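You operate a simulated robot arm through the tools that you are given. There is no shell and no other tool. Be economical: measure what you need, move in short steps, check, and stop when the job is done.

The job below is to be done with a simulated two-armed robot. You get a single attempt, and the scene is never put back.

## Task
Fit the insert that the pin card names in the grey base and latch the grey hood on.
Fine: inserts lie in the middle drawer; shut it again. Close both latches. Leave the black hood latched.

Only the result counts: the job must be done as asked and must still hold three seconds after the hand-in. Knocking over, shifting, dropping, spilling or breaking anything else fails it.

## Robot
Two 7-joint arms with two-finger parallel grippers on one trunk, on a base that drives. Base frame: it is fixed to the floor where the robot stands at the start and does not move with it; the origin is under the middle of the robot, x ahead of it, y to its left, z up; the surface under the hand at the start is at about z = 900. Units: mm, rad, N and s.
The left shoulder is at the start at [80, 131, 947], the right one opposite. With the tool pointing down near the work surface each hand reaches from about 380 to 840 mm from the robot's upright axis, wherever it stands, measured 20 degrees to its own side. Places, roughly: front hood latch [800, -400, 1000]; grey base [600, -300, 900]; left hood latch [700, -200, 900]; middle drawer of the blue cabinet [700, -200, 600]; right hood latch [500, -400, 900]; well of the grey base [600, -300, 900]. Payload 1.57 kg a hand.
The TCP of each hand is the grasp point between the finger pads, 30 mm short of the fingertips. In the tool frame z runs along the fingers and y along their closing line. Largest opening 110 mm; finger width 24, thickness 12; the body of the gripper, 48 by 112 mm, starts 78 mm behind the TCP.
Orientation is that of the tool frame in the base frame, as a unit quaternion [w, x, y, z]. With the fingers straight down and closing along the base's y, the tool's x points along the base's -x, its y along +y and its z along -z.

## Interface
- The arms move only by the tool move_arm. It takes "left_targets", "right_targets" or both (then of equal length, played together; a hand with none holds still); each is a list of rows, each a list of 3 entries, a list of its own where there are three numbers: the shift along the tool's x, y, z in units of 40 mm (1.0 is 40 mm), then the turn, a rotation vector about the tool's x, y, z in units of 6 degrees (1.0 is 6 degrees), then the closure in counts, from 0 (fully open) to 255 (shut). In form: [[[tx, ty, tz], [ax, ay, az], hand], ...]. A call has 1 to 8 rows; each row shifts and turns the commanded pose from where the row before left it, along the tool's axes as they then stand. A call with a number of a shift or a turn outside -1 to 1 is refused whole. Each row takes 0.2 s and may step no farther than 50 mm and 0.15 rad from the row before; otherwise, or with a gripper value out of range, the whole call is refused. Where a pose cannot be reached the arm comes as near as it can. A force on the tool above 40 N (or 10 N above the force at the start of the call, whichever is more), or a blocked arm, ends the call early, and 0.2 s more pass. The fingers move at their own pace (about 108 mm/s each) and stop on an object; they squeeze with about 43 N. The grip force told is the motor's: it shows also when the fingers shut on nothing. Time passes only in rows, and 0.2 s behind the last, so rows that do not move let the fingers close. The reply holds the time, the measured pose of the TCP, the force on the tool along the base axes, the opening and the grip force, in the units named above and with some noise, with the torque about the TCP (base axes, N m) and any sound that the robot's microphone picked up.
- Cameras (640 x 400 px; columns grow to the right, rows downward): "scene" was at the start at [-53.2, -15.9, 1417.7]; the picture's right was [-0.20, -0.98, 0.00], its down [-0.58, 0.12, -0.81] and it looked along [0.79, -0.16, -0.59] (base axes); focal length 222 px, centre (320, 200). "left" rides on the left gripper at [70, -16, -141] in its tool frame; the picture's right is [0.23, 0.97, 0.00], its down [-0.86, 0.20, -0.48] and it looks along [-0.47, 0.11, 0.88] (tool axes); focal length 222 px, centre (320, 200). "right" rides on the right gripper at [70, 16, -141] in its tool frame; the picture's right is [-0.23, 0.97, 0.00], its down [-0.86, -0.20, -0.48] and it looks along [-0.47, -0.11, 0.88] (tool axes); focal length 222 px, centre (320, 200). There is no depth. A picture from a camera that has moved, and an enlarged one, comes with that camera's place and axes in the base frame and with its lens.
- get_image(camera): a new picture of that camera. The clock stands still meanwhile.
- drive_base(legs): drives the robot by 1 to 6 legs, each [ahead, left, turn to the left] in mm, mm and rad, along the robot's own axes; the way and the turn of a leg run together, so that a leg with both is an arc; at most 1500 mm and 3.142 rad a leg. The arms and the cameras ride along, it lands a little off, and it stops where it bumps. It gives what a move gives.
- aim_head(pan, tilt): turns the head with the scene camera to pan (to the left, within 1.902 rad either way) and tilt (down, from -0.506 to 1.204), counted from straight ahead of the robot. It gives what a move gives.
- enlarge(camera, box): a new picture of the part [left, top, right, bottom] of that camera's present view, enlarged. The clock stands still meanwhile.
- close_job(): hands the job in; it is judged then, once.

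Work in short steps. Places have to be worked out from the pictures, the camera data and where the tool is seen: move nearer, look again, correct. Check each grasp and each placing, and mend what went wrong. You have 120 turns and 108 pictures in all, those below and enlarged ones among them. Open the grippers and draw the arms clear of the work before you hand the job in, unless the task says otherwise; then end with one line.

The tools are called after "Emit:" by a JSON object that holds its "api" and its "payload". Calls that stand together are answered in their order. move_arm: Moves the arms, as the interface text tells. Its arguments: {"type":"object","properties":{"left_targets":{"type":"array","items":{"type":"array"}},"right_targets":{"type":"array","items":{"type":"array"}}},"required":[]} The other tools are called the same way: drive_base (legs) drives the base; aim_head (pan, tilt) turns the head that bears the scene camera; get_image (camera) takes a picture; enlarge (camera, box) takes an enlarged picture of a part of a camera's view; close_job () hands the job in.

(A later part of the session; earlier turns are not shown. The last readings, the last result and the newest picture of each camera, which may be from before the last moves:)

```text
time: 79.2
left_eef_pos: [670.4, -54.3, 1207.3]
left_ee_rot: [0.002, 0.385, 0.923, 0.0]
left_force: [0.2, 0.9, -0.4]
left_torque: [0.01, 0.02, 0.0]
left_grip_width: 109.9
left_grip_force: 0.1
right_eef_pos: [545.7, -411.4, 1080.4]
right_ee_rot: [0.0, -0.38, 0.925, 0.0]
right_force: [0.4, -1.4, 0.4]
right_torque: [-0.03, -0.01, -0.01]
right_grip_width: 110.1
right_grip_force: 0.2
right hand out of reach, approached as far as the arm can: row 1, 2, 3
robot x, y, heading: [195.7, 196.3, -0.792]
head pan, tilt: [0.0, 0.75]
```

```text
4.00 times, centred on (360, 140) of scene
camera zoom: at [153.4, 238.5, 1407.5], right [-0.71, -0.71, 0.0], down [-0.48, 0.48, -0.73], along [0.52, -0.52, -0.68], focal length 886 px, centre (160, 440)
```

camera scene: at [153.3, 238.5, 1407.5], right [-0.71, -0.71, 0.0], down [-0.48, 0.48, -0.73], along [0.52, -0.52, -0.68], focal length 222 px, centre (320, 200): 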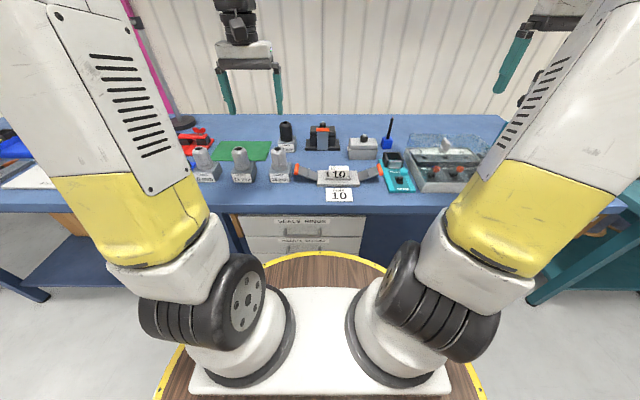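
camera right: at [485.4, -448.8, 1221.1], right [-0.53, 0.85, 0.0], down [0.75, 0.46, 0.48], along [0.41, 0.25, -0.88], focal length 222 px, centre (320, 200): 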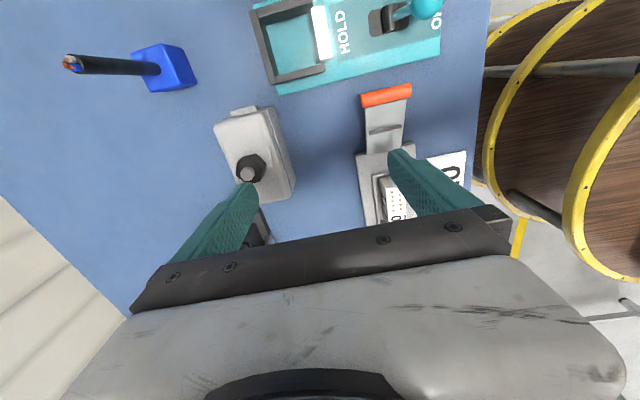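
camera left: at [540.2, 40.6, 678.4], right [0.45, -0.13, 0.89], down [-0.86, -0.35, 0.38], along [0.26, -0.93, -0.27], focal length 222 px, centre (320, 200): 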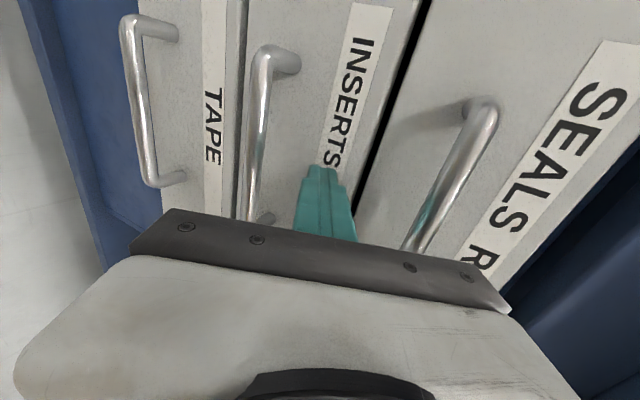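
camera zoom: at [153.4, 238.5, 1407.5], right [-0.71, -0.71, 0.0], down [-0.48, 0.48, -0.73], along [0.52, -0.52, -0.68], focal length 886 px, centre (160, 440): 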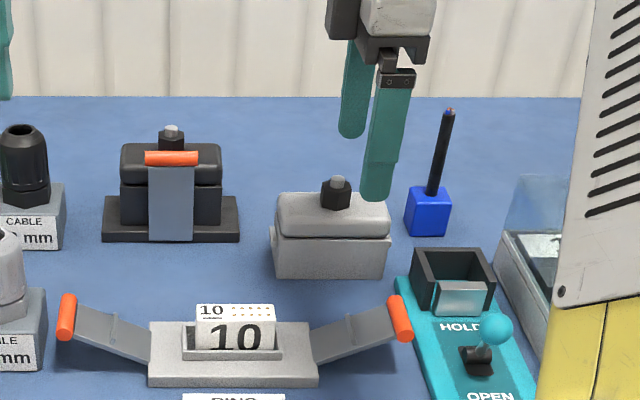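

It fell 85 mm short at the high level. Now lower, I extend again.

Emit:
{"api": "move_arm", "payload": {"right_targets": [[[0, -0.72, 0], [0, 0, 0], 0], [[0, -0.72, 0], [0, 0, 0], 0], [[0, -0.68, 0], [0, 0, 0], 0], [[0, 0, 0], [0, 0, 0], 0]]}}

```text
time: 80.2
left_eef_pos: [670.8, -52.9, 1207.4]
left_ee_rot: [0.002, 0.385, 0.923, 0.0]
left_force: [0.2, 0.3, -0.5]
left_torque: [0.02, 0.01, -0.02]
left_grip_width: 110.1
left_grip_force: 0.1
right_eef_pos: [602.5, -476.2, 1078.2]
right_ee_rot: [0.0, -0.381, 0.925, 0.0]
right_force: [-0.4, 0.5, -0.1]
right_torque: [0.02, 0.0, 0.0]
right_grip_width: 109.7
right_grip_force: 0.0
robot x, y, heading: [192.6, 199.1, -0.786]
head pan, tilt: [0.0, 0.75]
```

Reached d=763. I correct s by +6.5 mm, descend to z≈1010 and look.

Emit:
{"api": "move_arm", "payload": {"right_targets": [[[-0.16, 0, 0.7], [0, 0, 0], 0], [[0, 0, 1], [0, 0, 0], 0], [[0, 0, 0], [0, 0, 0], 0]]}}

Emit:
{"api": "get_image", "payload": {"camera": "right"}}

Emit:
{"api": "enlarge", "payload": {"camera": "scene", "box": [310, 100, 430, 180]}}

```text
time: 81.0
left_eef_pos: [670.8, -53.9, 1205.0]
left_ee_rot: [0.002, 0.385, 0.923, 0.0]
left_force: [-0.5, -0.5, 0.8]
left_torque: [0.0, 0.0, 0.01]
left_grip_width: 109.9
left_grip_force: 0.1
right_eef_pos: [610.8, -469.4, 1011.6]
right_ee_rot: [0.0, -0.382, 0.924, 0.0]
right_force: [-0.8, -0.1, 0.4]
right_torque: [0.02, -0.01, -0.01]
right_grip_width: 110.1
right_grip_force: 0.0
robot x, y, heading: [192.1, 196.3, -0.785]
head pan, tilt: [0.0, 0.75]
```

```text
49 pictures are left
camera right: at [548.5, -505.9, 1153.6], right [-0.53, 0.85, 0.0], down [0.75, 0.46, 0.48], along [0.41, 0.25, -0.88], focal length 222 px, centre (320, 200)
```

right: 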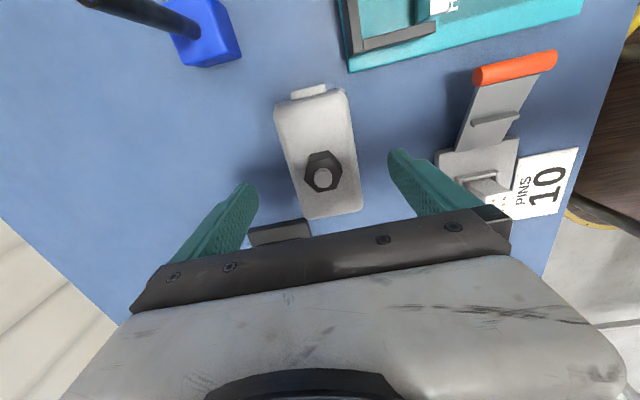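

```text
5.00 times, centred on (370, 140) of scene
camera zoom: at [153.5, 238.3, 1407.5], right [-0.71, -0.71, 0.0], down [-0.48, 0.48, -0.73], along [0.52, -0.52, -0.68], focal length 1108 px, centre (70, 500)
```

zoom: 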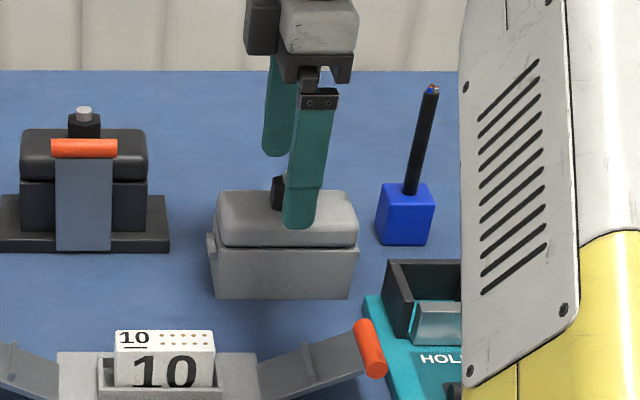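

Nut measured at s≈95, d≈760. I shift slightly, descend to z≈953 and close.

Emit:
{"api": "move_arm", "payload": {"right_targets": [[[0.11, 0.07, 0.5], [0, 0, 0], 0], [[0, 0, 0.5], [0, 0, 0], 0], [[0, 0, 0.45], [0, 0, 0], 0], [[0, 0, 0], [0, 0, 0], 0]]}}

Emit:
{"api": "enlarge", "payload": {"camera": "scene", "box": [310, 100, 430, 180]}}

Emit:
{"api": "move_arm", "payload": {"right_targets": [[[0, 0, 0], [0, 0, 0], 255], [[0, 0, 0], [0, 0, 0], 255], [[0, 0, 0], [0, 0, 0], 255]]}}

Emit:
{"api": "enlarge", "payload": {"camera": "scene", "box": [310, 100, 430, 180]}}

```text
time: 82.0
left_eef_pos: [670.8, -54.1, 1206.2]
left_ee_rot: [0.002, 0.386, 0.922, 0.0]
left_force: [0.5, 0.3, 0.9]
left_torque: [0.02, 0.02, 0.0]
left_grip_width: 110.1
left_grip_force: 0.0
right_eef_pos: [606.6, -469.8, 953.3]
right_ee_rot: [0.0, -0.381, 0.925, 0.0]
right_force: [0.4, 0.6, 0.5]
right_torque: [-0.01, 0.02, -0.03]
right_grip_width: 109.8
right_grip_force: 0.0
robot x, y, heading: [194.9, 195.5, -0.786]
head pan, tilt: [0.0, 0.75]
```

```text
5.00 times, centred on (370, 140) of scene
camera zoom: at [153.5, 238.4, 1407.5], right [-0.71, -0.71, 0.0], down [-0.48, 0.48, -0.73], along [0.52, -0.52, -0.68], focal length 1108 px, centre (70, 500)
```

zoom: 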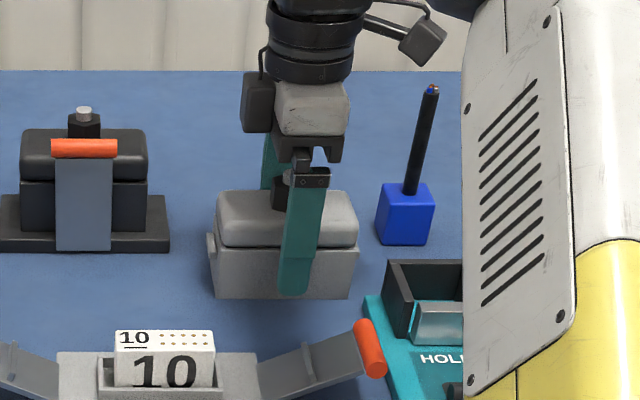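

```text
time: 82.8
left_eef_pos: [670.9, -54.1, 1207.0]
left_ee_rot: [0.001, 0.385, 0.923, 0.0]
left_force: [-0.6, 0.4, -0.6]
left_torque: [0.0, 0.01, -0.02]
left_grip_width: 109.9
left_grip_force: 0.1
right_eef_pos: [606.5, -470.2, 953.6]
right_ee_rot: [0.0, -0.382, 0.924, -0.001]
right_force: [-0.4, -0.2, -0.3]
right_torque: [0.03, -0.09, -0.02]
right_grip_width: 61.6
right_grip_force: 43.0
robot x, y, heading: [191.4, 197.5, -0.791]
head pan, tilt: [0.0, 0.75]
```

```text
5.00 times, centred on (370, 140) of scene
camera zoom: at [153.5, 238.3, 1407.5], right [-0.71, -0.71, 0.0], down [-0.48, 0.48, -0.73], along [0.52, -0.52, -0.68], focal length 1108 px, centre (70, 500)
```

zoom: 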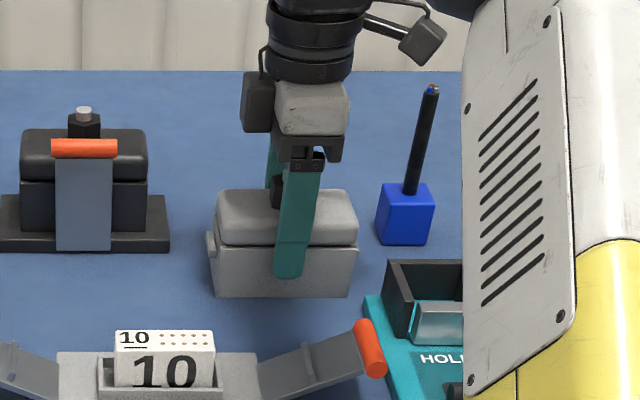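

Hood gripped, 61.6 mm wide at 43 N. I lift it 130 mm and check the hold.

Emit:
{"api": "move_arm", "payload": {"right_targets": [[[0, 0, -0.3], [0, 0, 0], 255], [[0, 0, -1], [0, 0, 0], 255], [[0, 0, -1], [0, 0, 0], 255], [[0, 0, -1], [0, 0, 0], 255], [[0, 0, 0], [0, 0, 0], 255]]}}

Emit:
{"api": "move_arm", "payload": {"right_targets": [[[-0.555, 0.845, 0], [0, 0, 0], 255], [[-0.555, 0.845, 0], [0, 0, 0], 255], [[-0.555, 0.845, 0], [0, 0, 0], 255], [[-0.555, 0.845, 0], [0, 0, 0], 255], [[-0.555, 0.845, 0], [0, 0, 0], 255], [[0, 0, 0], [0, 0, 0], 255]]}}

Emit:
{"api": "enlarge", "payload": {"camera": "scene", "box": [270, 100, 420, 200]}}

Emit:
{"api": "get_image", "payload": {"camera": "right"}}

```text
time: 84.0
left_eef_pos: [670.0, -53.2, 1206.8]
left_ee_rot: [0.002, 0.385, 0.923, 0.0]
left_force: [-0.3, 0.3, 0.4]
left_torque: [-0.02, 0.01, 0.01]
left_grip_width: 110.2
left_grip_force: 0.0
right_eef_pos: [609.0, -469.3, 1087.2]
right_ee_rot: [0.001, -0.381, 0.925, -0.001]
right_force: [0.4, 0.5, -1.3]
right_torque: [0.0, -0.03, 0.02]
right_grip_width: 61.7
right_grip_force: 42.8
robot x, y, heading: [195.1, 196.7, -0.788]
head pan, tilt: [0.0, 0.75]
```

```text
time: 85.4
left_eef_pos: [670.7, -54.4, 1207.9]
left_ee_rot: [0.002, 0.385, 0.923, -0.001]
left_force: [0.3, 1.0, -0.4]
left_torque: [0.0, 0.06, 0.0]
left_grip_width: 110.0
left_grip_force: 0.2
right_eef_pos: [568.1, -271.4, 1084.4]
right_ee_rot: [0.0, -0.38, 0.925, 0.0]
right_force: [-0.1, 0.0, -3.1]
right_torque: [0.03, -0.01, 0.02]
right_grip_width: 61.8
right_grip_force: 43.1
robot x, y, heading: [192.9, 199.2, -0.787]
head pan, tilt: [0.0, 0.75]
```

```text
4.00 times, centred on (345, 150) of scene
camera zoom: at [153.5, 238.4, 1407.5], right [-0.71, -0.71, 0.0], down [-0.48, 0.48, -0.73], along [0.52, -0.52, -0.68], focal length 886 px, centre (220, 400)
```

zoom: 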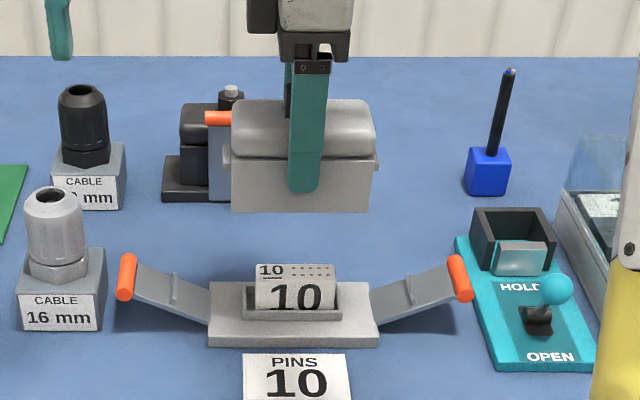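

```text
44 pictures are left
camera right: at [506.5, -309.5, 1226.5], right [-0.53, 0.85, 0.0], down [0.75, 0.46, 0.48], along [0.41, 0.25, -0.88], focal length 222 px, centre (320, 200)
```

right: 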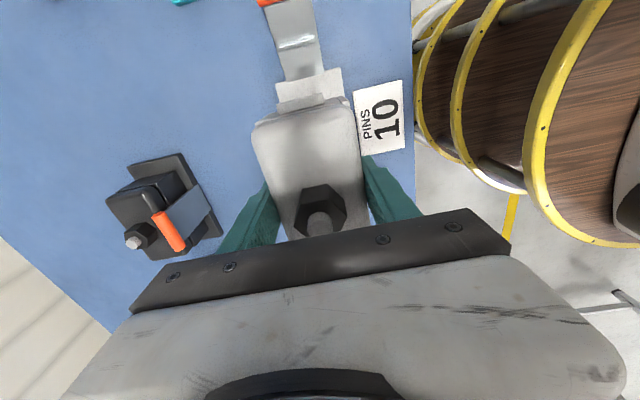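

The hood is held level and is over the base within about 2 mm. I lower to just above the insert and look again.

Emit:
{"api": "move_arm", "payload": {"right_targets": [[[0.04, 0, 0.6], [0, 0, 0], 255], [[0, 0, 0.6], [0, 0, 0], 255], [[0, 0, 0.4], [0, 0, 0], 255], [[0, 0, 0], [0, 0, 0], 255]]}}

Emit:
{"api": "enlarge", "payload": {"camera": "scene", "box": [280, 120, 400, 200]}}

Emit:
{"api": "get_image", "payload": {"camera": "right"}}

Emit:
{"api": "get_image", "payload": {"camera": "left"}}

```text
time: 86.4
left_eef_pos: [670.4, -54.2, 1207.0]
left_ee_rot: [0.002, 0.385, 0.923, 0.0]
left_force: [0.2, 0.4, -0.2]
left_torque: [0.01, 0.01, -0.01]
left_grip_width: 110.1
left_grip_force: 0.0
right_eef_pos: [564.8, -272.6, 1021.5]
right_ee_rot: [0.0, -0.381, 0.925, 0.001]
right_force: [-0.5, 0.5, -2.0]
right_torque: [-0.01, -0.01, 0.02]
right_grip_width: 61.9
right_grip_force: 42.6
robot x, y, heading: [193.8, 195.1, -0.789]
head pan, tilt: [0.0, 0.75]
```

```text
5.00 times, centred on (340, 160) of scene
camera zoom: at [153.5, 238.3, 1407.5], right [-0.71, -0.71, 0.0], down [-0.48, 0.48, -0.73], along [0.52, -0.52, -0.68], focal length 1108 px, centre (220, 400)
```

zoom: 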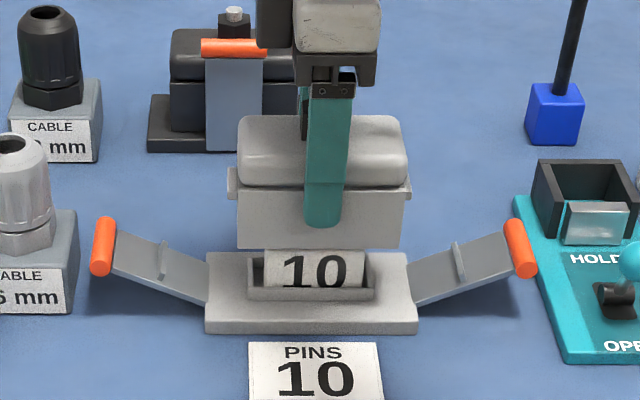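

```text
42 pictures are left
camera right: at [503.6, -310.6, 1163.1], right [-0.53, 0.85, 0.0], down [0.75, 0.46, 0.48], along [0.41, 0.25, -0.88], focal length 222 px, centre (320, 200)
```

right: 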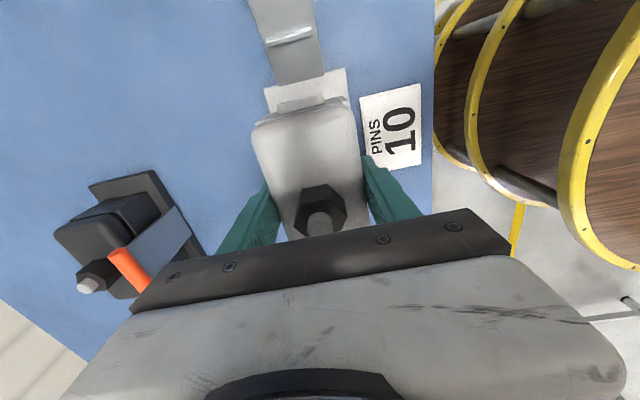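

```text
41 pictures are left
camera left: at [610.4, -14.9, 1347.0], right [0.53, 0.85, 0.0], down [0.74, -0.47, 0.48], along [0.41, -0.26, -0.88], focal length 222 px, centre (320, 200)
```

left: 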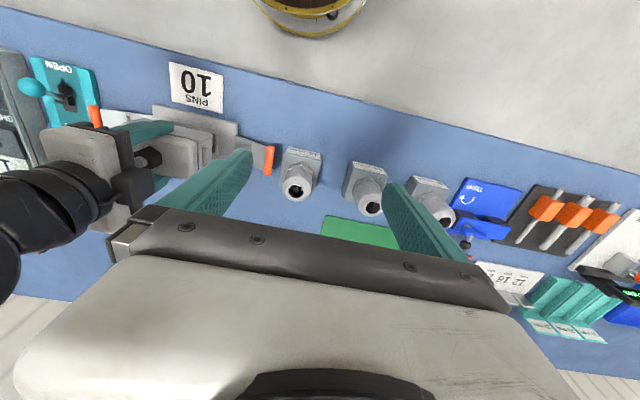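

In the right-camera view hood and base centres coincide in d, and the scene view suggests +1 mm in s. I lower the hood over the insert in small steps.

Emit:
{"api": "move_arm", "payload": {"right_targets": [[[-0.025, 0, 0.2], [0, 0, 0], 255], [[0, 0, 0.2], [0, 0, 0], 255], [[0, 0, 0.2], [0, 0, 0], 255], [[0, 0, 0.15], [0, 0, 0], 255], [[0, 0, 0.1], [0, 0, 0], 255], [[0, 0, 0], [0, 0, 0], 255]]}}

Emit:
{"api": "enlarge", "payload": {"camera": "scene", "box": [280, 120, 400, 200]}}

```text
time: 87.8
left_eef_pos: [671.0, -53.8, 1207.9]
left_ee_rot: [0.002, 0.385, 0.923, 0.0]
left_force: [-0.9, 0.4, 0.0]
left_torque: [-0.02, -0.03, 0.0]
left_grip_width: 109.9
left_grip_force: 0.0
right_eef_pos: [567.1, -272.8, 990.7]
right_ee_rot: [0.001, -0.381, 0.925, -0.001]
right_force: [0.7, 0.0, -1.8]
right_torque: [-0.01, 0.01, 0.01]
right_grip_width: 62.0
right_grip_force: 43.2
robot x, y, heading: [192.6, 198.7, -0.787]
head pan, tilt: [0.0, 0.75]
```

```text
5.00 times, centred on (340, 160) of scene
camera zoom: at [153.5, 238.3, 1407.5], right [-0.71, -0.71, 0.0], down [-0.48, 0.48, -0.73], along [0.52, -0.52, -0.68], focal length 1108 px, centre (220, 400)
```

zoom: 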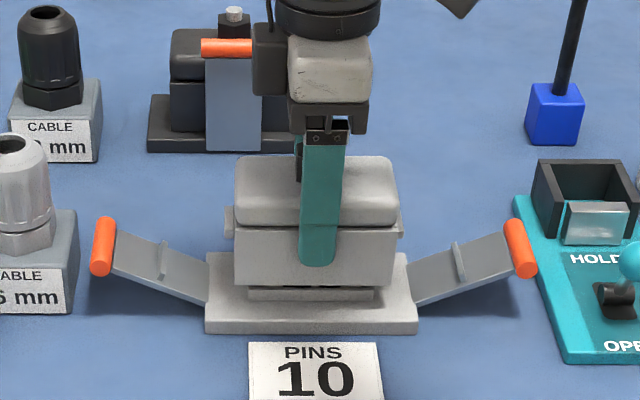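

The insert has gone inside the hood without any force. I continue the last ~16 mm.

Emit:
{"api": "move_arm", "payload": {"right_targets": [[[0, 0, 0.12], [0, 0, 0], 255], [[0, 0, 0.12], [0, 0, 0], 255], [[0, 0, 0.1], [0, 0, 0], 255], [[0, 0, 0.08], [0, 0, 0], 255], [[0, 0, 0], [0, 0, 0], 255]]}}

Emit:
{"api": "enlarge", "payload": {"camera": "scene", "box": [280, 120, 400, 200]}}

```text
time: 89.0
left_eef_pos: [670.0, -53.8, 1207.5]
left_ee_rot: [0.002, 0.386, 0.923, 0.0]
left_force: [-0.4, -0.1, -0.2]
left_torque: [0.0, -0.01, 0.0]
left_grip_width: 109.9
left_grip_force: 0.0
right_eef_pos: [566.0, -273.2, 972.2]
right_ee_rot: [0.0, -0.381, 0.924, 0.0]
right_force: [0.0, 0.1, -2.0]
right_torque: [0.01, 0.0, 0.04]
right_grip_width: 61.7
right_grip_force: 43.3
robot x, y, heading: [192.1, 193.5, -0.785]
head pan, tilt: [0.0, 0.75]
```

```text
5.00 times, centred on (340, 160) of scene
camera zoom: at [153.5, 238.3, 1407.5], right [-0.71, -0.71, 0.0], down [-0.48, 0.48, -0.73], along [0.52, -0.52, -0.68], focal length 1108 px, centre (220, 400)
```

zoom: 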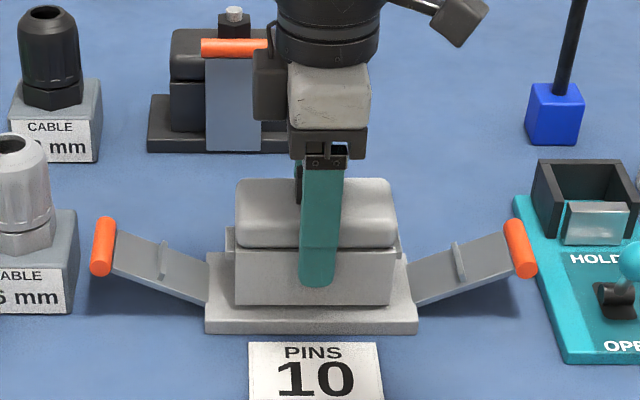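

Nearly seated, still no contact force. I go on in 3 mm steps until contact.

Emit:
{"api": "move_arm", "payload": {"right_targets": [[[0, 0, 0.07], [0, 0, 0], 255], [[0, 0, 0.07], [0, 0, 0], 255], [[0, 0, 0.07], [0, 0, 0], 255], [[0, 0, 0.07], [0, 0, 0], 255]]}}

Emit:
{"api": "enlarge", "payload": {"camera": "scene", "box": [280, 120, 400, 200]}}

```text
time: 90.0
left_eef_pos: [670.7, -54.2, 1206.5]
left_ee_rot: [0.003, 0.384, 0.923, 0.0]
left_force: [0.1, 0.3, 0.3]
left_torque: [-0.01, -0.01, 0.03]
left_grip_width: 109.9
left_grip_force: 0.0
right_eef_pos: [566.0, -273.6, 967.7]
right_ee_rot: [0.001, -0.38, 0.925, -0.003]
right_force: [0.2, -0.1, 6.1]
right_torque: [-0.01, 0.3, -0.05]
right_grip_width: 61.7
right_grip_force: 42.9
robot x, y, heading: [191.1, 200.8, -0.789]
head pan, tilt: [0.0, 0.75]
stopped in row 4 (right hand): the force on the tool passed its limit at 42 N (the readings are from after the stop); the commanded pose is now the measured one
```

```text
5.00 times, centred on (340, 160) of scene
camera zoom: at [153.2, 238.7, 1407.5], right [-0.71, -0.71, 0.0], down [-0.48, 0.48, -0.73], along [0.52, -0.52, -0.68], focal length 1108 px, centre (220, 400)
```

zoom: 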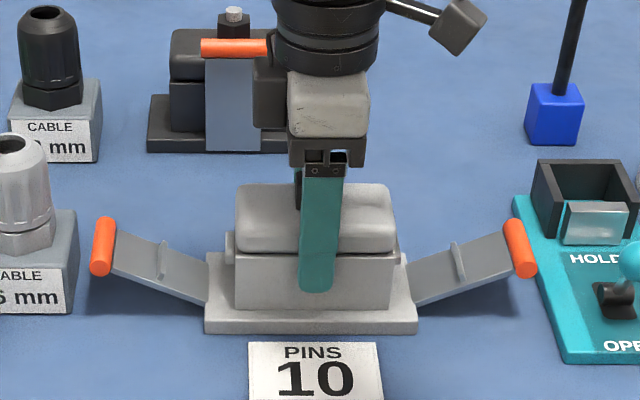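

The hood is down on the base. I release it, rise and check it from both cameras.

Emit:
{"api": "move_arm", "payload": {"right_targets": [[[0, 0, 0], [0, 0, 0], 60], [[0, 0, 0], [0, 0, 0], 60], [[0, 0, -0.9], [0, 0, 0], 60], [[0, 0, -1], [0, 0, 0], 60], [[0, 0, -1], [0, 0, 0], 60], [[0, 0, -1], [0, 0, 0], 60]]}}

Emit:
{"api": "get_image", "payload": {"camera": "right"}}

Emit:
{"api": "enlarge", "payload": {"camera": "scene", "box": [280, 120, 400, 200]}}

Emit:
{"api": "enlarge", "payload": {"camera": "left", "box": [80, 60, 340, 220]}}

```text
time: 91.3
left_eef_pos: [670.2, -53.0, 1206.4]
left_ee_rot: [0.003, 0.386, 0.923, 0.0]
left_force: [0.7, 0.4, 0.7]
left_torque: [0.04, 0.0, -0.02]
left_grip_width: 110.1
left_grip_force: 0.0
right_eef_pos: [563.7, -272.3, 1125.7]
right_ee_rot: [0.001, -0.382, 0.924, -0.001]
right_force: [0.3, 0.0, -1.2]
right_torque: [0.0, -0.01, 0.0]
right_grip_width: 84.3
right_grip_force: 0.0
robot x, y, heading: [193.1, 194.2, -0.789]
head pan, tilt: [0.0, 0.75]
```

```text
37 pictures are left
camera right: at [502.0, -310.3, 1266.7], right [-0.52, 0.85, 0.0], down [0.75, 0.46, 0.48], along [0.41, 0.25, -0.88], focal length 222 px, centre (320, 200)
```

right: 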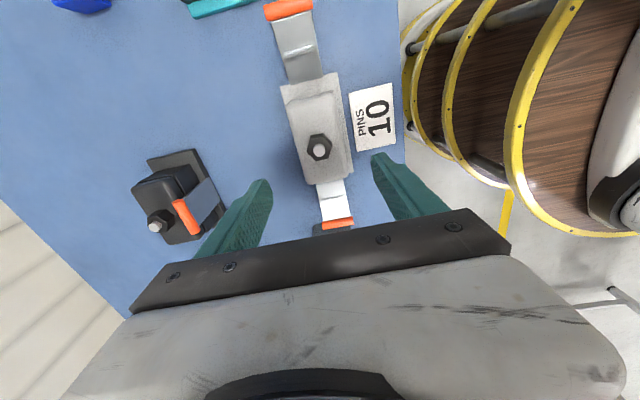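

```text
5.00 times, centred on (340, 160) of scene
camera zoom: at [153.5, 238.3, 1407.5], right [-0.71, -0.71, 0.0], down [-0.48, 0.48, -0.73], along [0.52, -0.52, -0.68], focal length 1108 px, centre (220, 400)
```

zoom: 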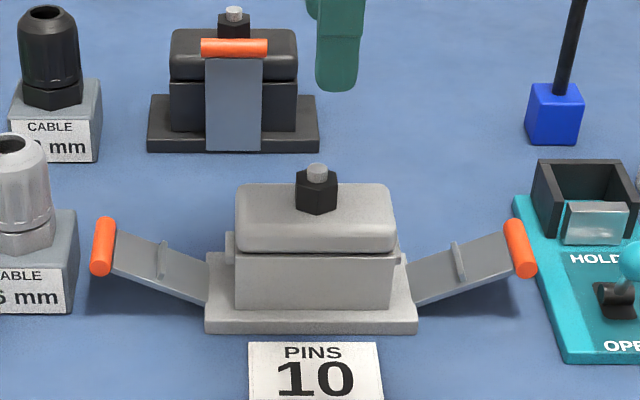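

```text
2.46 times, centred on (210, 140) of left
camera zoom: at [610.4, -15.0, 1346.9], right [0.53, 0.85, 0.0], down [0.74, -0.47, 0.48], along [0.41, -0.26, -0.88], focal length 547 px, centre (591, 348)
```

zoom: 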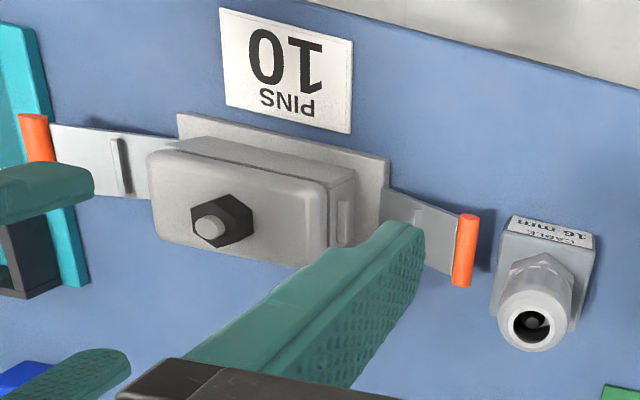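

The hood sits squarely on the base, its pegs facing the latch straps. The orange grips are cylinders ~53 mm long along d, at about s=60 and s=358, d=594, z=952. I'll grip each by its ends and swing it up in an arc, starting with the right one.

Emit:
{"api": "move_arm", "payload": {"right_targets": [[[0.9, -0.07, 0], [0, 0, 0], 60], [[0.9, 0, 0], [0, 0, 0], 60], [[0.9, 0, 0], [0, 0, 0], 60], [[0.9, 0, 0], [0, 0, 0], 60], [[0, 0, 0.8], [0, 0, 0], 60], [[0, 0, 0.7], [0, 0, 0], 60]]}}

Emit:
{"api": "get_image", "payload": {"camera": "right"}}

Emit:
{"api": "enlarge", "payload": {"camera": "scene", "box": [320, 120, 440, 200]}}

```text
time: 92.8
left_eef_pos: [671.0, -55.0, 1207.5]
left_ee_rot: [0.002, 0.385, 0.923, -0.001]
left_force: [-0.3, 0.2, -0.1]
left_torque: [-0.01, 0.0, -0.02]
left_grip_width: 110.2
left_grip_force: 0.0
right_eef_pos: [465.7, -379.4, 1065.1]
right_ee_rot: [0.001, -0.38, 0.925, -0.002]
right_force: [-0.1, 0.0, 0.8]
right_torque: [-0.02, -0.02, -0.03]
right_grip_width: 84.1
right_grip_force: 0.1
robot x, y, heading: [196.5, 199.3, -0.788]
head pan, tilt: [0.0, 0.75]
```

```text
34 pictures are left
camera right: at [404.8, -417.1, 1205.9], right [-0.52, 0.85, 0.0], down [0.75, 0.46, 0.48], along [0.41, 0.25, -0.88], focal length 222 px, centre (320, 200)
```

right: 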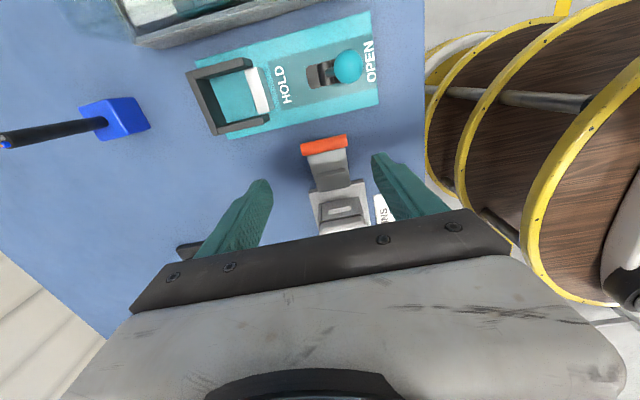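

```text
5.00 times, centred on (380, 160) of scene
camera zoom: at [153.2, 238.6, 1407.5], right [-0.71, -0.71, 0.0], down [-0.48, 0.48, -0.73], along [0.52, -0.52, -0.68], focal length 1108 px, centre (20, 400)
```

zoom: 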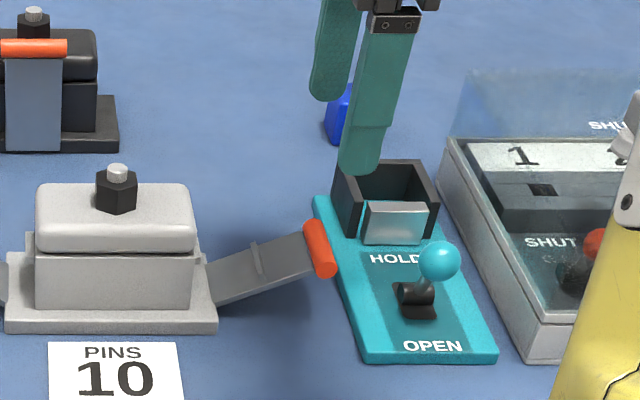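

Right grip measured at s=58, d=592.5 (566–619). The holder and plate are clear of the fingers. I centre, descend to z≈967 and close on its ends.

Emit:
{"api": "move_arm", "payload": {"right_targets": [[[0.07, 0.12, 0.85], [0, 0, 0], 60], [[0, 0, 0.85], [0, 0, 0], 60], [[0, 0, 0.75], [0, 0, 0], 60], [[0, 0, 0], [0, 0, 0], 60]]}}

Emit:
{"api": "get_image", "payload": {"camera": "right"}}

Emit:
{"api": "enlarge", "payload": {"camera": "scene", "box": [320, 120, 440, 200]}}

```text
time: 93.8
left_eef_pos: [670.2, -52.6, 1207.1]
left_ee_rot: [0.002, 0.385, 0.923, 0.0]
left_force: [0.3, -0.7, 0.0]
left_torque: [0.03, 0.02, -0.04]
left_grip_width: 110.1
left_grip_force: 0.1
right_eef_pos: [462.2, -375.5, 964.6]
right_ee_rot: [0.001, -0.38, 0.925, -0.001]
right_force: [0.8, 0.3, -0.9]
right_torque: [0.05, 0.01, -0.01]
right_grip_width: 84.1
right_grip_force: 0.0
robot x, y, heading: [192.4, 196.7, -0.786]
head pan, tilt: [0.0, 0.75]
```

```text
32 pictures are left
camera right: at [400.8, -412.6, 1105.7], right [-0.52, 0.85, 0.0], down [0.75, 0.46, 0.48], along [0.41, 0.25, -0.88], focal length 222 px, centre (320, 200)
```

right: 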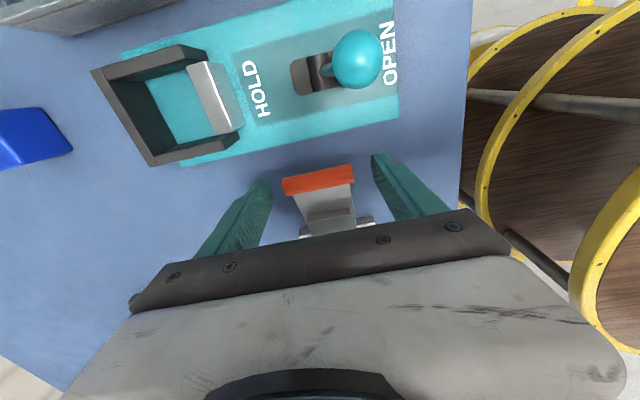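

```text
5.00 times, centred on (380, 160) of scene
camera zoom: at [153.4, 238.4, 1407.5], right [-0.71, -0.71, 0.0], down [-0.48, 0.48, -0.73], along [0.52, -0.52, -0.68], focal length 1108 px, centre (20, 400)
```

zoom: 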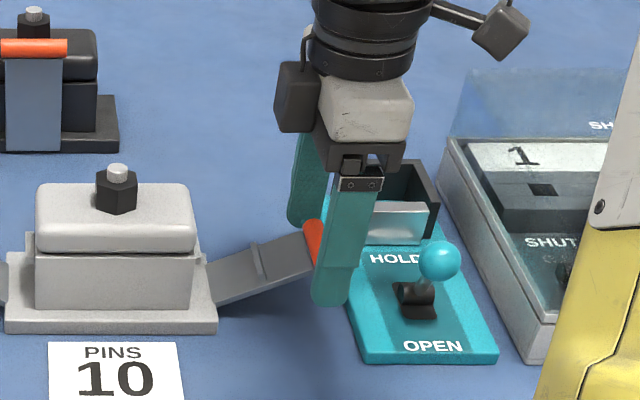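

The fingers bracket the cylinder. I shift 2 mm and close on its ends.

Emit:
{"api": "move_arm", "payload": {"right_targets": [[[0.05, 0, 0], [0, 0, 0], 60], [[0, 0, 0], [0, 0, 0], 255], [[0, 0, 0], [0, 0, 0], 255], [[0, 0, 0], [0, 0, 0], 255]]}}

Emit:
{"api": "get_image", "payload": {"camera": "right"}}

```text
time: 94.8
left_eef_pos: [671.7, -53.7, 1206.0]
left_ee_rot: [0.002, 0.385, 0.923, 0.0]
left_force: [0.2, 0.3, 0.3]
left_torque: [0.03, 0.03, -0.01]
left_grip_width: 110.1
left_grip_force: 0.0
right_eef_pos: [461.9, -377.8, 964.6]
right_ee_rot: [0.001, -0.38, 0.925, -0.003]
right_force: [8.6, -9.7, -0.4]
right_torque: [-0.39, -0.35, -0.12]
right_grip_width: 53.7
right_grip_force: 44.8
robot x, y, heading: [190.3, 193.8, -0.782]
head pan, tilt: [0.0, 0.75]
```

```text
30 pictures are left
camera right: at [399.2, -415.0, 1105.9], right [-0.52, 0.85, -0.01], down [0.75, 0.46, 0.48], along [0.41, 0.25, -0.88], focal length 222 px, centre (320, 200)
```

right: 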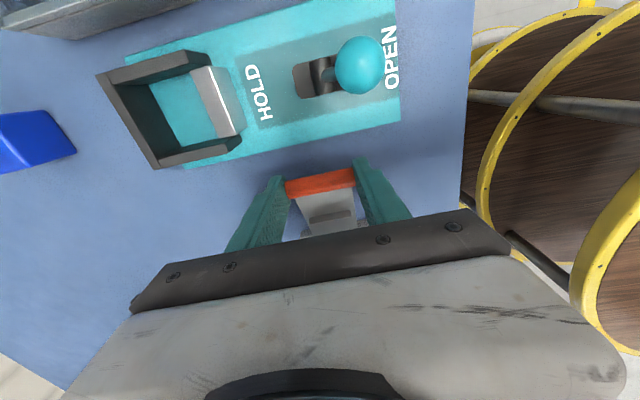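

Gripped by the ends (53.7 mm). I start the swing with the first three arc steps (hinge taken at s≈131, z≈915, radius 80 mm).

Emit:
{"api": "move_arm", "payload": {"right_targets": [[[-0.165, -0.05, -0.27], [0, 0, 0], 255], [[-0.205, 0, -0.24], [0, 0, 0], 255], [[-0.24, 0, -0.205], [0, 0, 0], 255]]}}

Emit:
{"api": "enlarge", "payload": {"camera": "scene", "box": [320, 120, 440, 200]}}

```text
time: 95.5
left_eef_pos: [670.7, -54.5, 1207.3]
left_ee_rot: [0.001, 0.386, 0.923, 0.0]
left_force: [1.2, -0.4, 0.7]
left_torque: [0.05, -0.01, -0.06]
left_grip_width: 109.9
left_grip_force: 0.1
right_eef_pos: [477.5, -363.1, 993.9]
right_ee_rot: [0.0, -0.38, 0.925, -0.002]
right_force: [-2.2, -18.4, -6.4]
right_torque: [-1.19, 1.0, -0.08]
right_grip_width: 53.7
right_grip_force: 44.8
robot x, y, heading: [194.3, 196.7, -0.794]
head pan, tilt: [0.0, 0.75]
```

```text
5.00 times, centred on (380, 160) of scene
camera zoom: at [153.3, 237.3, 1407.5], right [-0.71, -0.7, 0.0], down [-0.48, 0.48, -0.73], along [0.52, -0.52, -0.68], focal length 1108 px, centre (20, 400)
```

zoom: 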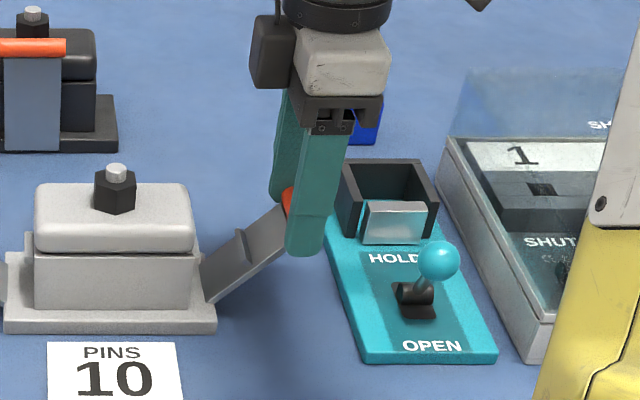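

The latch follows, now at about 50°. The forces suggest the hinge is at s≈138, z≈913 with radius 88, so I continue with the corrected arc.

Emit:
{"api": "move_arm", "payload": {"right_targets": [[[-0.24, -0.06, -0.21], [0, 0, 0], 255], [[-0.34, 0, -0.165], [0, 0, 0], 255], [[-0.36, 0, -0.1], [0, 0, 0], 255]]}}

Emit:
{"api": "enlarge", "payload": {"camera": "scene", "box": [300, 120, 420, 200]}}

```text
time: 96.3
left_eef_pos: [668.6, -53.6, 1206.5]
left_ee_rot: [0.003, 0.385, 0.923, -0.001]
left_force: [0.2, -0.4, 0.0]
left_torque: [-0.01, 0.0, -0.01]
left_grip_width: 110.1
left_grip_force: 0.1
right_eef_pos: [505.3, -334.9, 1012.7]
right_ee_rot: [0.0, -0.382, 0.924, 0.0]
right_force: [-20.3, -2.7, 11.5]
right_torque: [-0.79, 1.39, 0.12]
right_grip_width: 53.4
right_grip_force: 45.1
robot x, y, heading: [193.1, 196.9, -0.787]
head pan, tilt: [0.0, 0.75]
```

```text
5.00 times, centred on (360, 160) of scene
camera zoom: at [152.2, 238.7, 1407.4], right [-0.71, -0.7, 0.0], down [-0.48, 0.48, -0.73], along [0.52, -0.52, -0.68], focal length 1108 px, centre (120, 400)
```

zoom: 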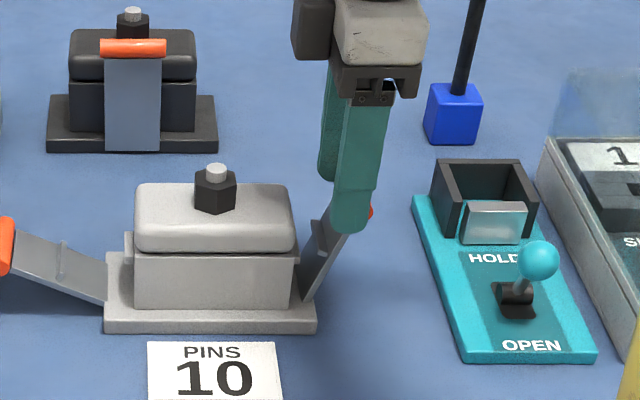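

The cylinder is slipping a little toward the outer edge of the pads. I pause two rows to see whether the latch catches up.

Emit:
{"api": "move_arm", "payload": {"right_targets": [[[0, 0.04, 0], [0, 0, 0], 255], [[0, 0, 0], [0, 0, 0], 255], [[0, 0, 0], [0, 0, 0], 255]]}}

Emit:
{"api": "get_image", "payload": {"camera": "right"}}

```text
time: 97.2
left_eef_pos: [671.1, -53.9, 1207.3]
left_ee_rot: [0.003, 0.385, 0.923, 0.0]
left_force: [-0.3, -0.1, 0.4]
left_torque: [0.02, -0.01, 0.03]
left_grip_width: 110.1
left_grip_force: 0.0
right_eef_pos: [504.5, -333.6, 1012.3]
right_ee_rot: [0.001, -0.381, 0.925, -0.003]
right_force: [-10.6, -5.1, 13.8]
right_torque: [-0.59, 0.76, -0.15]
right_grip_width: 53.2
right_grip_force: 44.7
robot x, y, heading: [191.7, 194.8, -0.795]
head pan, tilt: [0.0, 0.75]
```

```text
27 pictures are left
camera right: at [443.4, -371.7, 1154.4], right [-0.52, 0.85, -0.01], down [0.75, 0.46, 0.48], along [0.41, 0.25, -0.88], focal length 222 px, centre (320, 200)
```

right: 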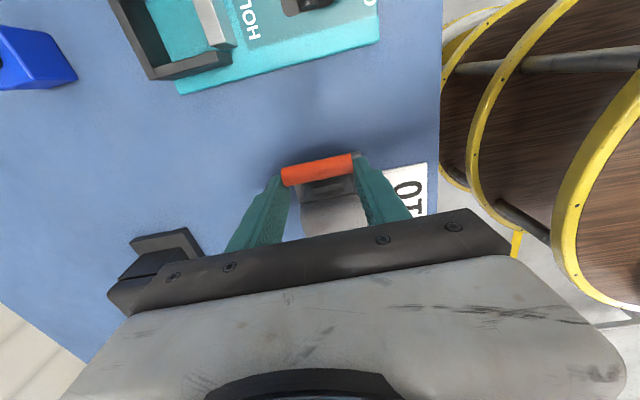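

The hand has run ~12 mm ahead of the cylinder; the latch hinge is stiff, so it should stay put. I open, recentre on the cylinder and look.

Emit:
{"api": "move_arm", "payload": {"right_targets": [[[0, 0, 0], [0, 0, 0], 90], [[0, 0, 0], [0, 0, 0], 90], [[0.35, 0, -0.05], [0, 0, 0], 90], [[0, 0, 0], [0, 0, 0], 90]]}}

Emit:
{"api": "get_image", "payload": {"camera": "right"}}

Emit:
{"api": "enlarge", "payload": {"camera": "scene", "box": [300, 120, 420, 200]}}

```text
time: 98.2
left_eef_pos: [669.6, -54.1, 1206.7]
left_ee_rot: [0.002, 0.385, 0.923, 0.0]
left_force: [0.0, -0.2, -0.1]
left_torque: [-0.01, 0.03, -0.01]
left_grip_width: 110.1
left_grip_force: 0.1
right_eef_pos: [495.6, -342.8, 1015.1]
right_ee_rot: [0.001, -0.381, 0.924, -0.002]
right_force: [0.0, 0.1, -0.2]
right_torque: [0.03, 0.0, -0.01]
right_grip_width: 71.2
right_grip_force: 0.1
robot x, y, heading: [192.3, 196.8, -0.791]
head pan, tilt: [0.0, 0.75]
```

```text
26 pictures are left
camera right: at [433.1, -381.7, 1155.9], right [-0.52, 0.85, 0.0], down [0.75, 0.46, 0.48], along [0.41, 0.25, -0.88], focal length 222 px, centre (320, 200)
```

right: 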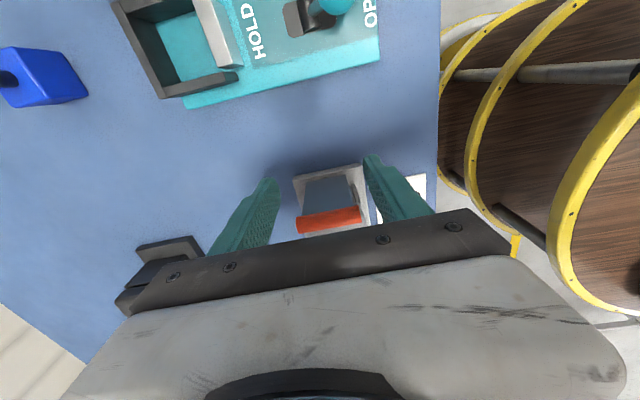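

```text
5.00 times, centred on (360, 160) of scene
camera zoom: at [153.4, 238.4, 1407.5], right [-0.71, -0.71, 0.0], down [-0.48, 0.48, -0.73], along [0.52, -0.52, -0.68], focal length 1108 px, centre (120, 400)
```

zoom: 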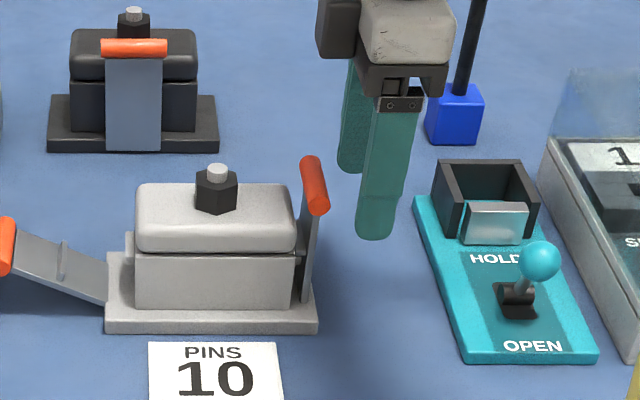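

On release the latch swung on by itself to about vertical. I close the fingers and push it inward from outside to make sure it snaps home.

Emit:
{"api": "move_arm", "payload": {"right_targets": [[[0.1, 0, 0], [0, 0, 0], 255], [[0, 0, 0], [0, 0, 0], 255], [[0, 0, 0], [0, 0, 0], 255], [[-0.25, 0, 0], [0, 0, 0], 255], [[-0.15, 0, 0], [0, 0, 0], 255], [[-0.12, 0, 0], [0, 0, 0], 255], [[-0.12, 0, 0], [0, 0, 0], 255], [[-0.12, 0, 0], [0, 0, 0], 255]]}}

Emit:
{"api": "enlarge", "payload": {"camera": "scene", "box": [300, 120, 420, 200]}}

```text
time: 100.0
left_eef_pos: [669.0, -56.4, 1207.0]
left_ee_rot: [0.002, 0.386, 0.922, 0.0]
left_force: [0.2, 0.3, 0.3]
left_torque: [-0.02, 0.0, -0.04]
left_grip_width: 110.0
left_grip_force: 0.0
right_eef_pos: [505.6, -334.6, 1015.1]
right_ee_rot: [-0.005, -0.376, 0.927, -0.004]
right_force: [-6.7, -5.4, 1.4]
right_torque: [0.0, 0.17, 0.0]
right_grip_width: 0.1
right_grip_force: 21.5
robot x, y, heading: [189.3, 199.1, -0.788]
head pan, tilt: [0.0, 0.75]
stopped in row 8 (right hand): the force on the tool passed its limit at 42 N (the readings are from after the stop); the commanded pose is now the measured one
```

```text
5.00 times, centred on (360, 160) of scene
camera zoom: at [152.6, 237.8, 1407.5], right [-0.71, -0.7, 0.0], down [-0.48, 0.48, -0.73], along [0.51, -0.52, -0.68], focal length 1108 px, centre (120, 400)
```

zoom: 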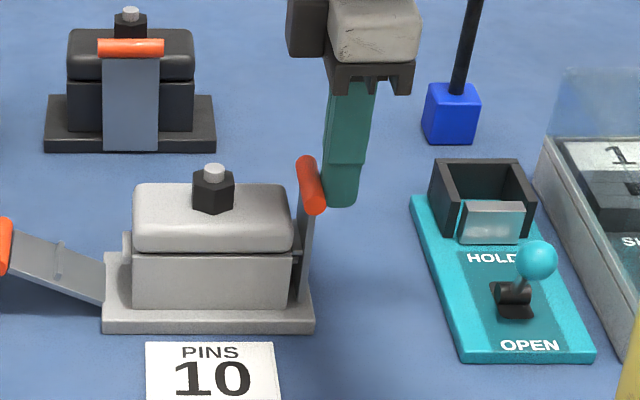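

The right latch is hard against its stop at 42 N, so it is closed. I withdraw the right hand outward and up, and roll the left hand +90° for the left latch.

Emit:
{"api": "move_arm", "payload": {"right_targets": [[[0.6, 0, 0], [0, 0, 0], 255], [[0, 0, -1], [0, 0, 0], 255], [[0, 0, -1], [0, 0, 0], 255], [[0, 0, -1], [0, 0, 0], 255], [[1, 0, 0], [0, 0, 0], 255], [[1, 0, 0], [0, 0, 0], 255], [[1, 0, -0.5], [0, 0, 0], 255], [[1, 0, -0.5], [0, 0, 0], 255]], "left_targets": [[[0, 0, 0], [0, 0, 1], 60], [[0, 0, 0], [0, 0, 1], 60], [[0, 0, 0], [0, 0, 1], 60], [[0, 0, 0], [0, 0, 1], 60], [[0, 0, 0], [0, 0, 1], 60], [[0, 0, 0], [0, 0, 1], 60], [[0, 0, 0], [0, 0, 1], 60], [[0, 0, 0], [0, 0, 1], 60]]}}

Emit:
{"api": "move_arm", "payload": {"left_targets": [[[0, 0, 0], [0, 0, 1], 60], [[0, 0, 0], [0, 0, 1], 60], [[0, 0, 0], [0, 0, 1], 60], [[0, 0, 0], [0, 0, 1], 60], [[0, 0, 0], [0, 0, 1], 60], [[0, 0, 0], [0, 0, 1], 60], [[0, 0, 0], [0, 0, 0.9], 60]]}}

Emit:
{"api": "enlarge", "payload": {"camera": "scene", "box": [270, 110, 420, 210]}}

```text
time: 101.8
left_eef_pos: [670.1, -54.3, 1205.8]
left_ee_rot: [0.002, 0.728, 0.685, 0.0]
left_force: [0.0, 0.0, -0.3]
left_torque: [-0.04, 0.0, 0.0]
left_grip_width: 84.4
left_grip_force: 0.0
right_eef_pos: [376.9, -455.8, 1177.3]
right_ee_rot: [-0.004, -0.377, 0.926, -0.004]
right_force: [0.7, 0.0, -0.3]
right_torque: [0.01, 0.05, 0.0]
right_grip_width: 0.1
right_grip_force: 21.5
robot x, y, heading: [190.8, 192.8, -0.79]
head pan, tilt: [0.0, 0.75]
```

```text
time: 103.4
left_eef_pos: [669.3, -55.4, 1205.8]
left_ee_rot: [0.001, 0.923, 0.384, 0.001]
left_force: [-1.0, 0.1, 0.0]
left_torque: [-0.02, -0.01, 0.02]
left_grip_width: 84.4
left_grip_force: 0.1
right_eef_pos: [377.7, -456.1, 1176.3]
right_ee_rot: [-0.004, -0.378, 0.926, -0.002]
right_force: [-0.5, -0.7, 0.2]
right_torque: [-0.03, 0.0, 0.02]
right_grip_width: 0.2
right_grip_force: 21.0
robot x, y, heading: [193.6, 190.9, -0.791]
head pan, tilt: [0.0, 0.75]
```

```text
4.00 times, centred on (345, 160) of scene
camera zoom: at [153.1, 238.2, 1407.5], right [-0.71, -0.7, 0.0], down [-0.48, 0.48, -0.73], along [0.51, -0.52, -0.68], focal length 886 px, centre (220, 360)
```

zoom: 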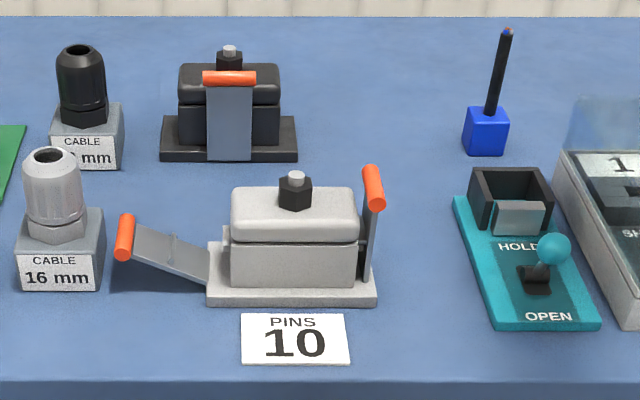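

The right latch stays up. I bring the left hand over the left latch grip (s≈358, d≈594) and look.

Emit:
{"api": "move_arm", "payload": {"left_targets": [[[-0.63, 0.68, 0], [0, 0, 0], 60], [[-0.63, 0.68, 0], [0, 0, 0], 60], [[-0.63, 0.68, 0], [0, 0, 0], 60], [[0, 0, 0.9], [0, 0, 0], 60], [[0, 0, 0.9], [0, 0, 0], 60], [[0, 0, 0.9], [0, 0, 0], 60], [[0, 0, 0.9], [0, 0, 0], 60]]}}

Emit:
{"api": "get_image", "payload": {"camera": "left"}}

Emit:
{"api": "enlarge", "payload": {"camera": "scene", "box": [250, 110, 370, 190]}}

```text
time: 105.0
left_eef_pos: [675.8, -164.9, 1064.1]
left_ee_rot: [0.001, 0.923, 0.385, 0.001]
left_force: [0.2, 0.1, -0.1]
left_torque: [-0.01, -0.02, 0.0]
left_grip_width: 84.1
left_grip_force: 0.1
right_eef_pos: [376.9, -455.3, 1176.7]
right_ee_rot: [-0.004, -0.377, 0.926, -0.004]
right_force: [-0.2, 0.4, -0.4]
right_torque: [-0.02, -0.01, 0.01]
right_grip_width: 0.0
right_grip_force: 21.2
robot x, y, heading: [194.1, 193.5, -0.785]
head pan, tilt: [0.0, 0.75]
```

```text
22 pictures are left
camera left: at [714.0, -103.3, 1204.1], right [0.85, -0.52, 0.01], down [-0.46, -0.75, 0.48], along [-0.25, -0.41, -0.88], focal length 222 px, centre (320, 200)
```

left: 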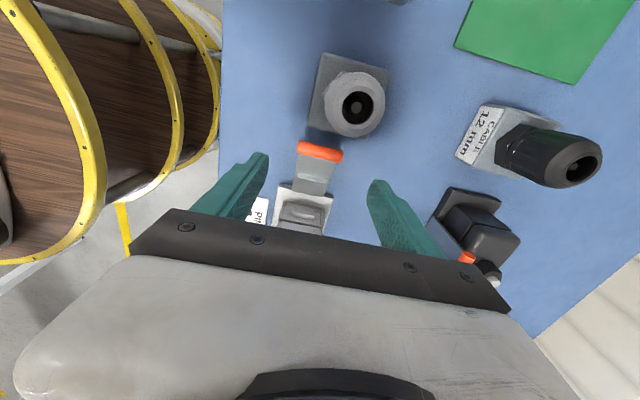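

```text
5.00 times, centred on (310, 150) of scene
camera zoom: at [152.9, 238.3, 1407.5], right [-0.71, -0.7, 0.0], down [-0.48, 0.48, -0.73], along [0.51, -0.52, -0.68], focal length 1108 px, centre (370, 450)
```

zoom: 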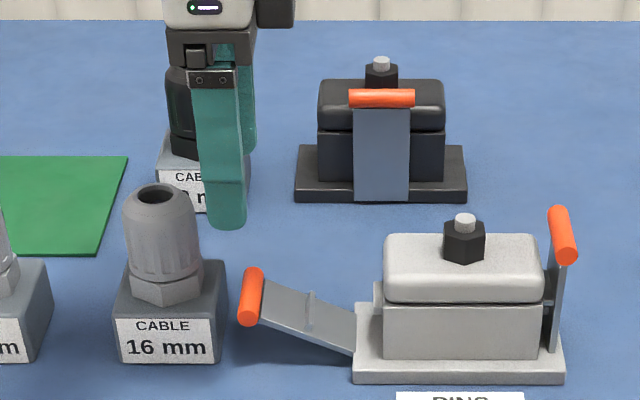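

Cylinder measured at s=359.6, d=595.5, with the hand over it. The gland block leaves about 8 mm beside the fingers, so I shift 3 mm inward, descend and close.

Emit:
{"api": "move_arm", "payload": {"left_targets": [[[-0.08, 0.02, 0.85], [0, 0, 0], 60], [[0, 0, 0.85], [0, 0, 0], 60], [[0, 0, 0.77], [0, 0, 0], 60], [[0, 0, 0], [0, 0, 0], 60]]}}

Emit:
{"api": "get_image", "payload": {"camera": "left"}}

```text
time: 106.0
left_eef_pos: [675.8, -169.9, 962.4]
left_ee_rot: [0.002, 0.923, 0.385, 0.002]
left_force: [0.9, 0.1, 0.3]
left_torque: [-0.01, 0.01, 0.03]
left_grip_width: 84.1
left_grip_force: 0.2
right_eef_pos: [377.8, -456.1, 1177.8]
right_ee_rot: [-0.003, -0.377, 0.926, -0.003]
right_force: [-0.2, -0.7, 0.3]
right_torque: [-0.02, -0.03, -0.01]
right_grip_width: 0.0
right_grip_force: 21.7
robot x, y, heading: [191.8, 195.5, -0.79]
head pan, tilt: [0.0, 0.75]
```

```text
20 pictures are left
camera left: at [713.9, -107.9, 1103.1], right [0.85, -0.52, 0.0], down [-0.46, -0.75, 0.48], along [-0.25, -0.41, -0.88], focal length 222 px, centre (320, 200)
```

left: 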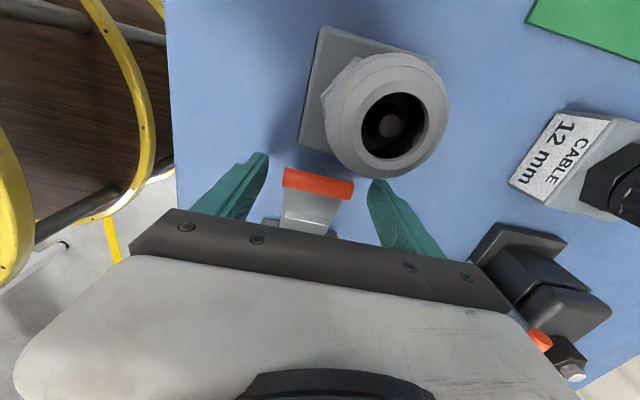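

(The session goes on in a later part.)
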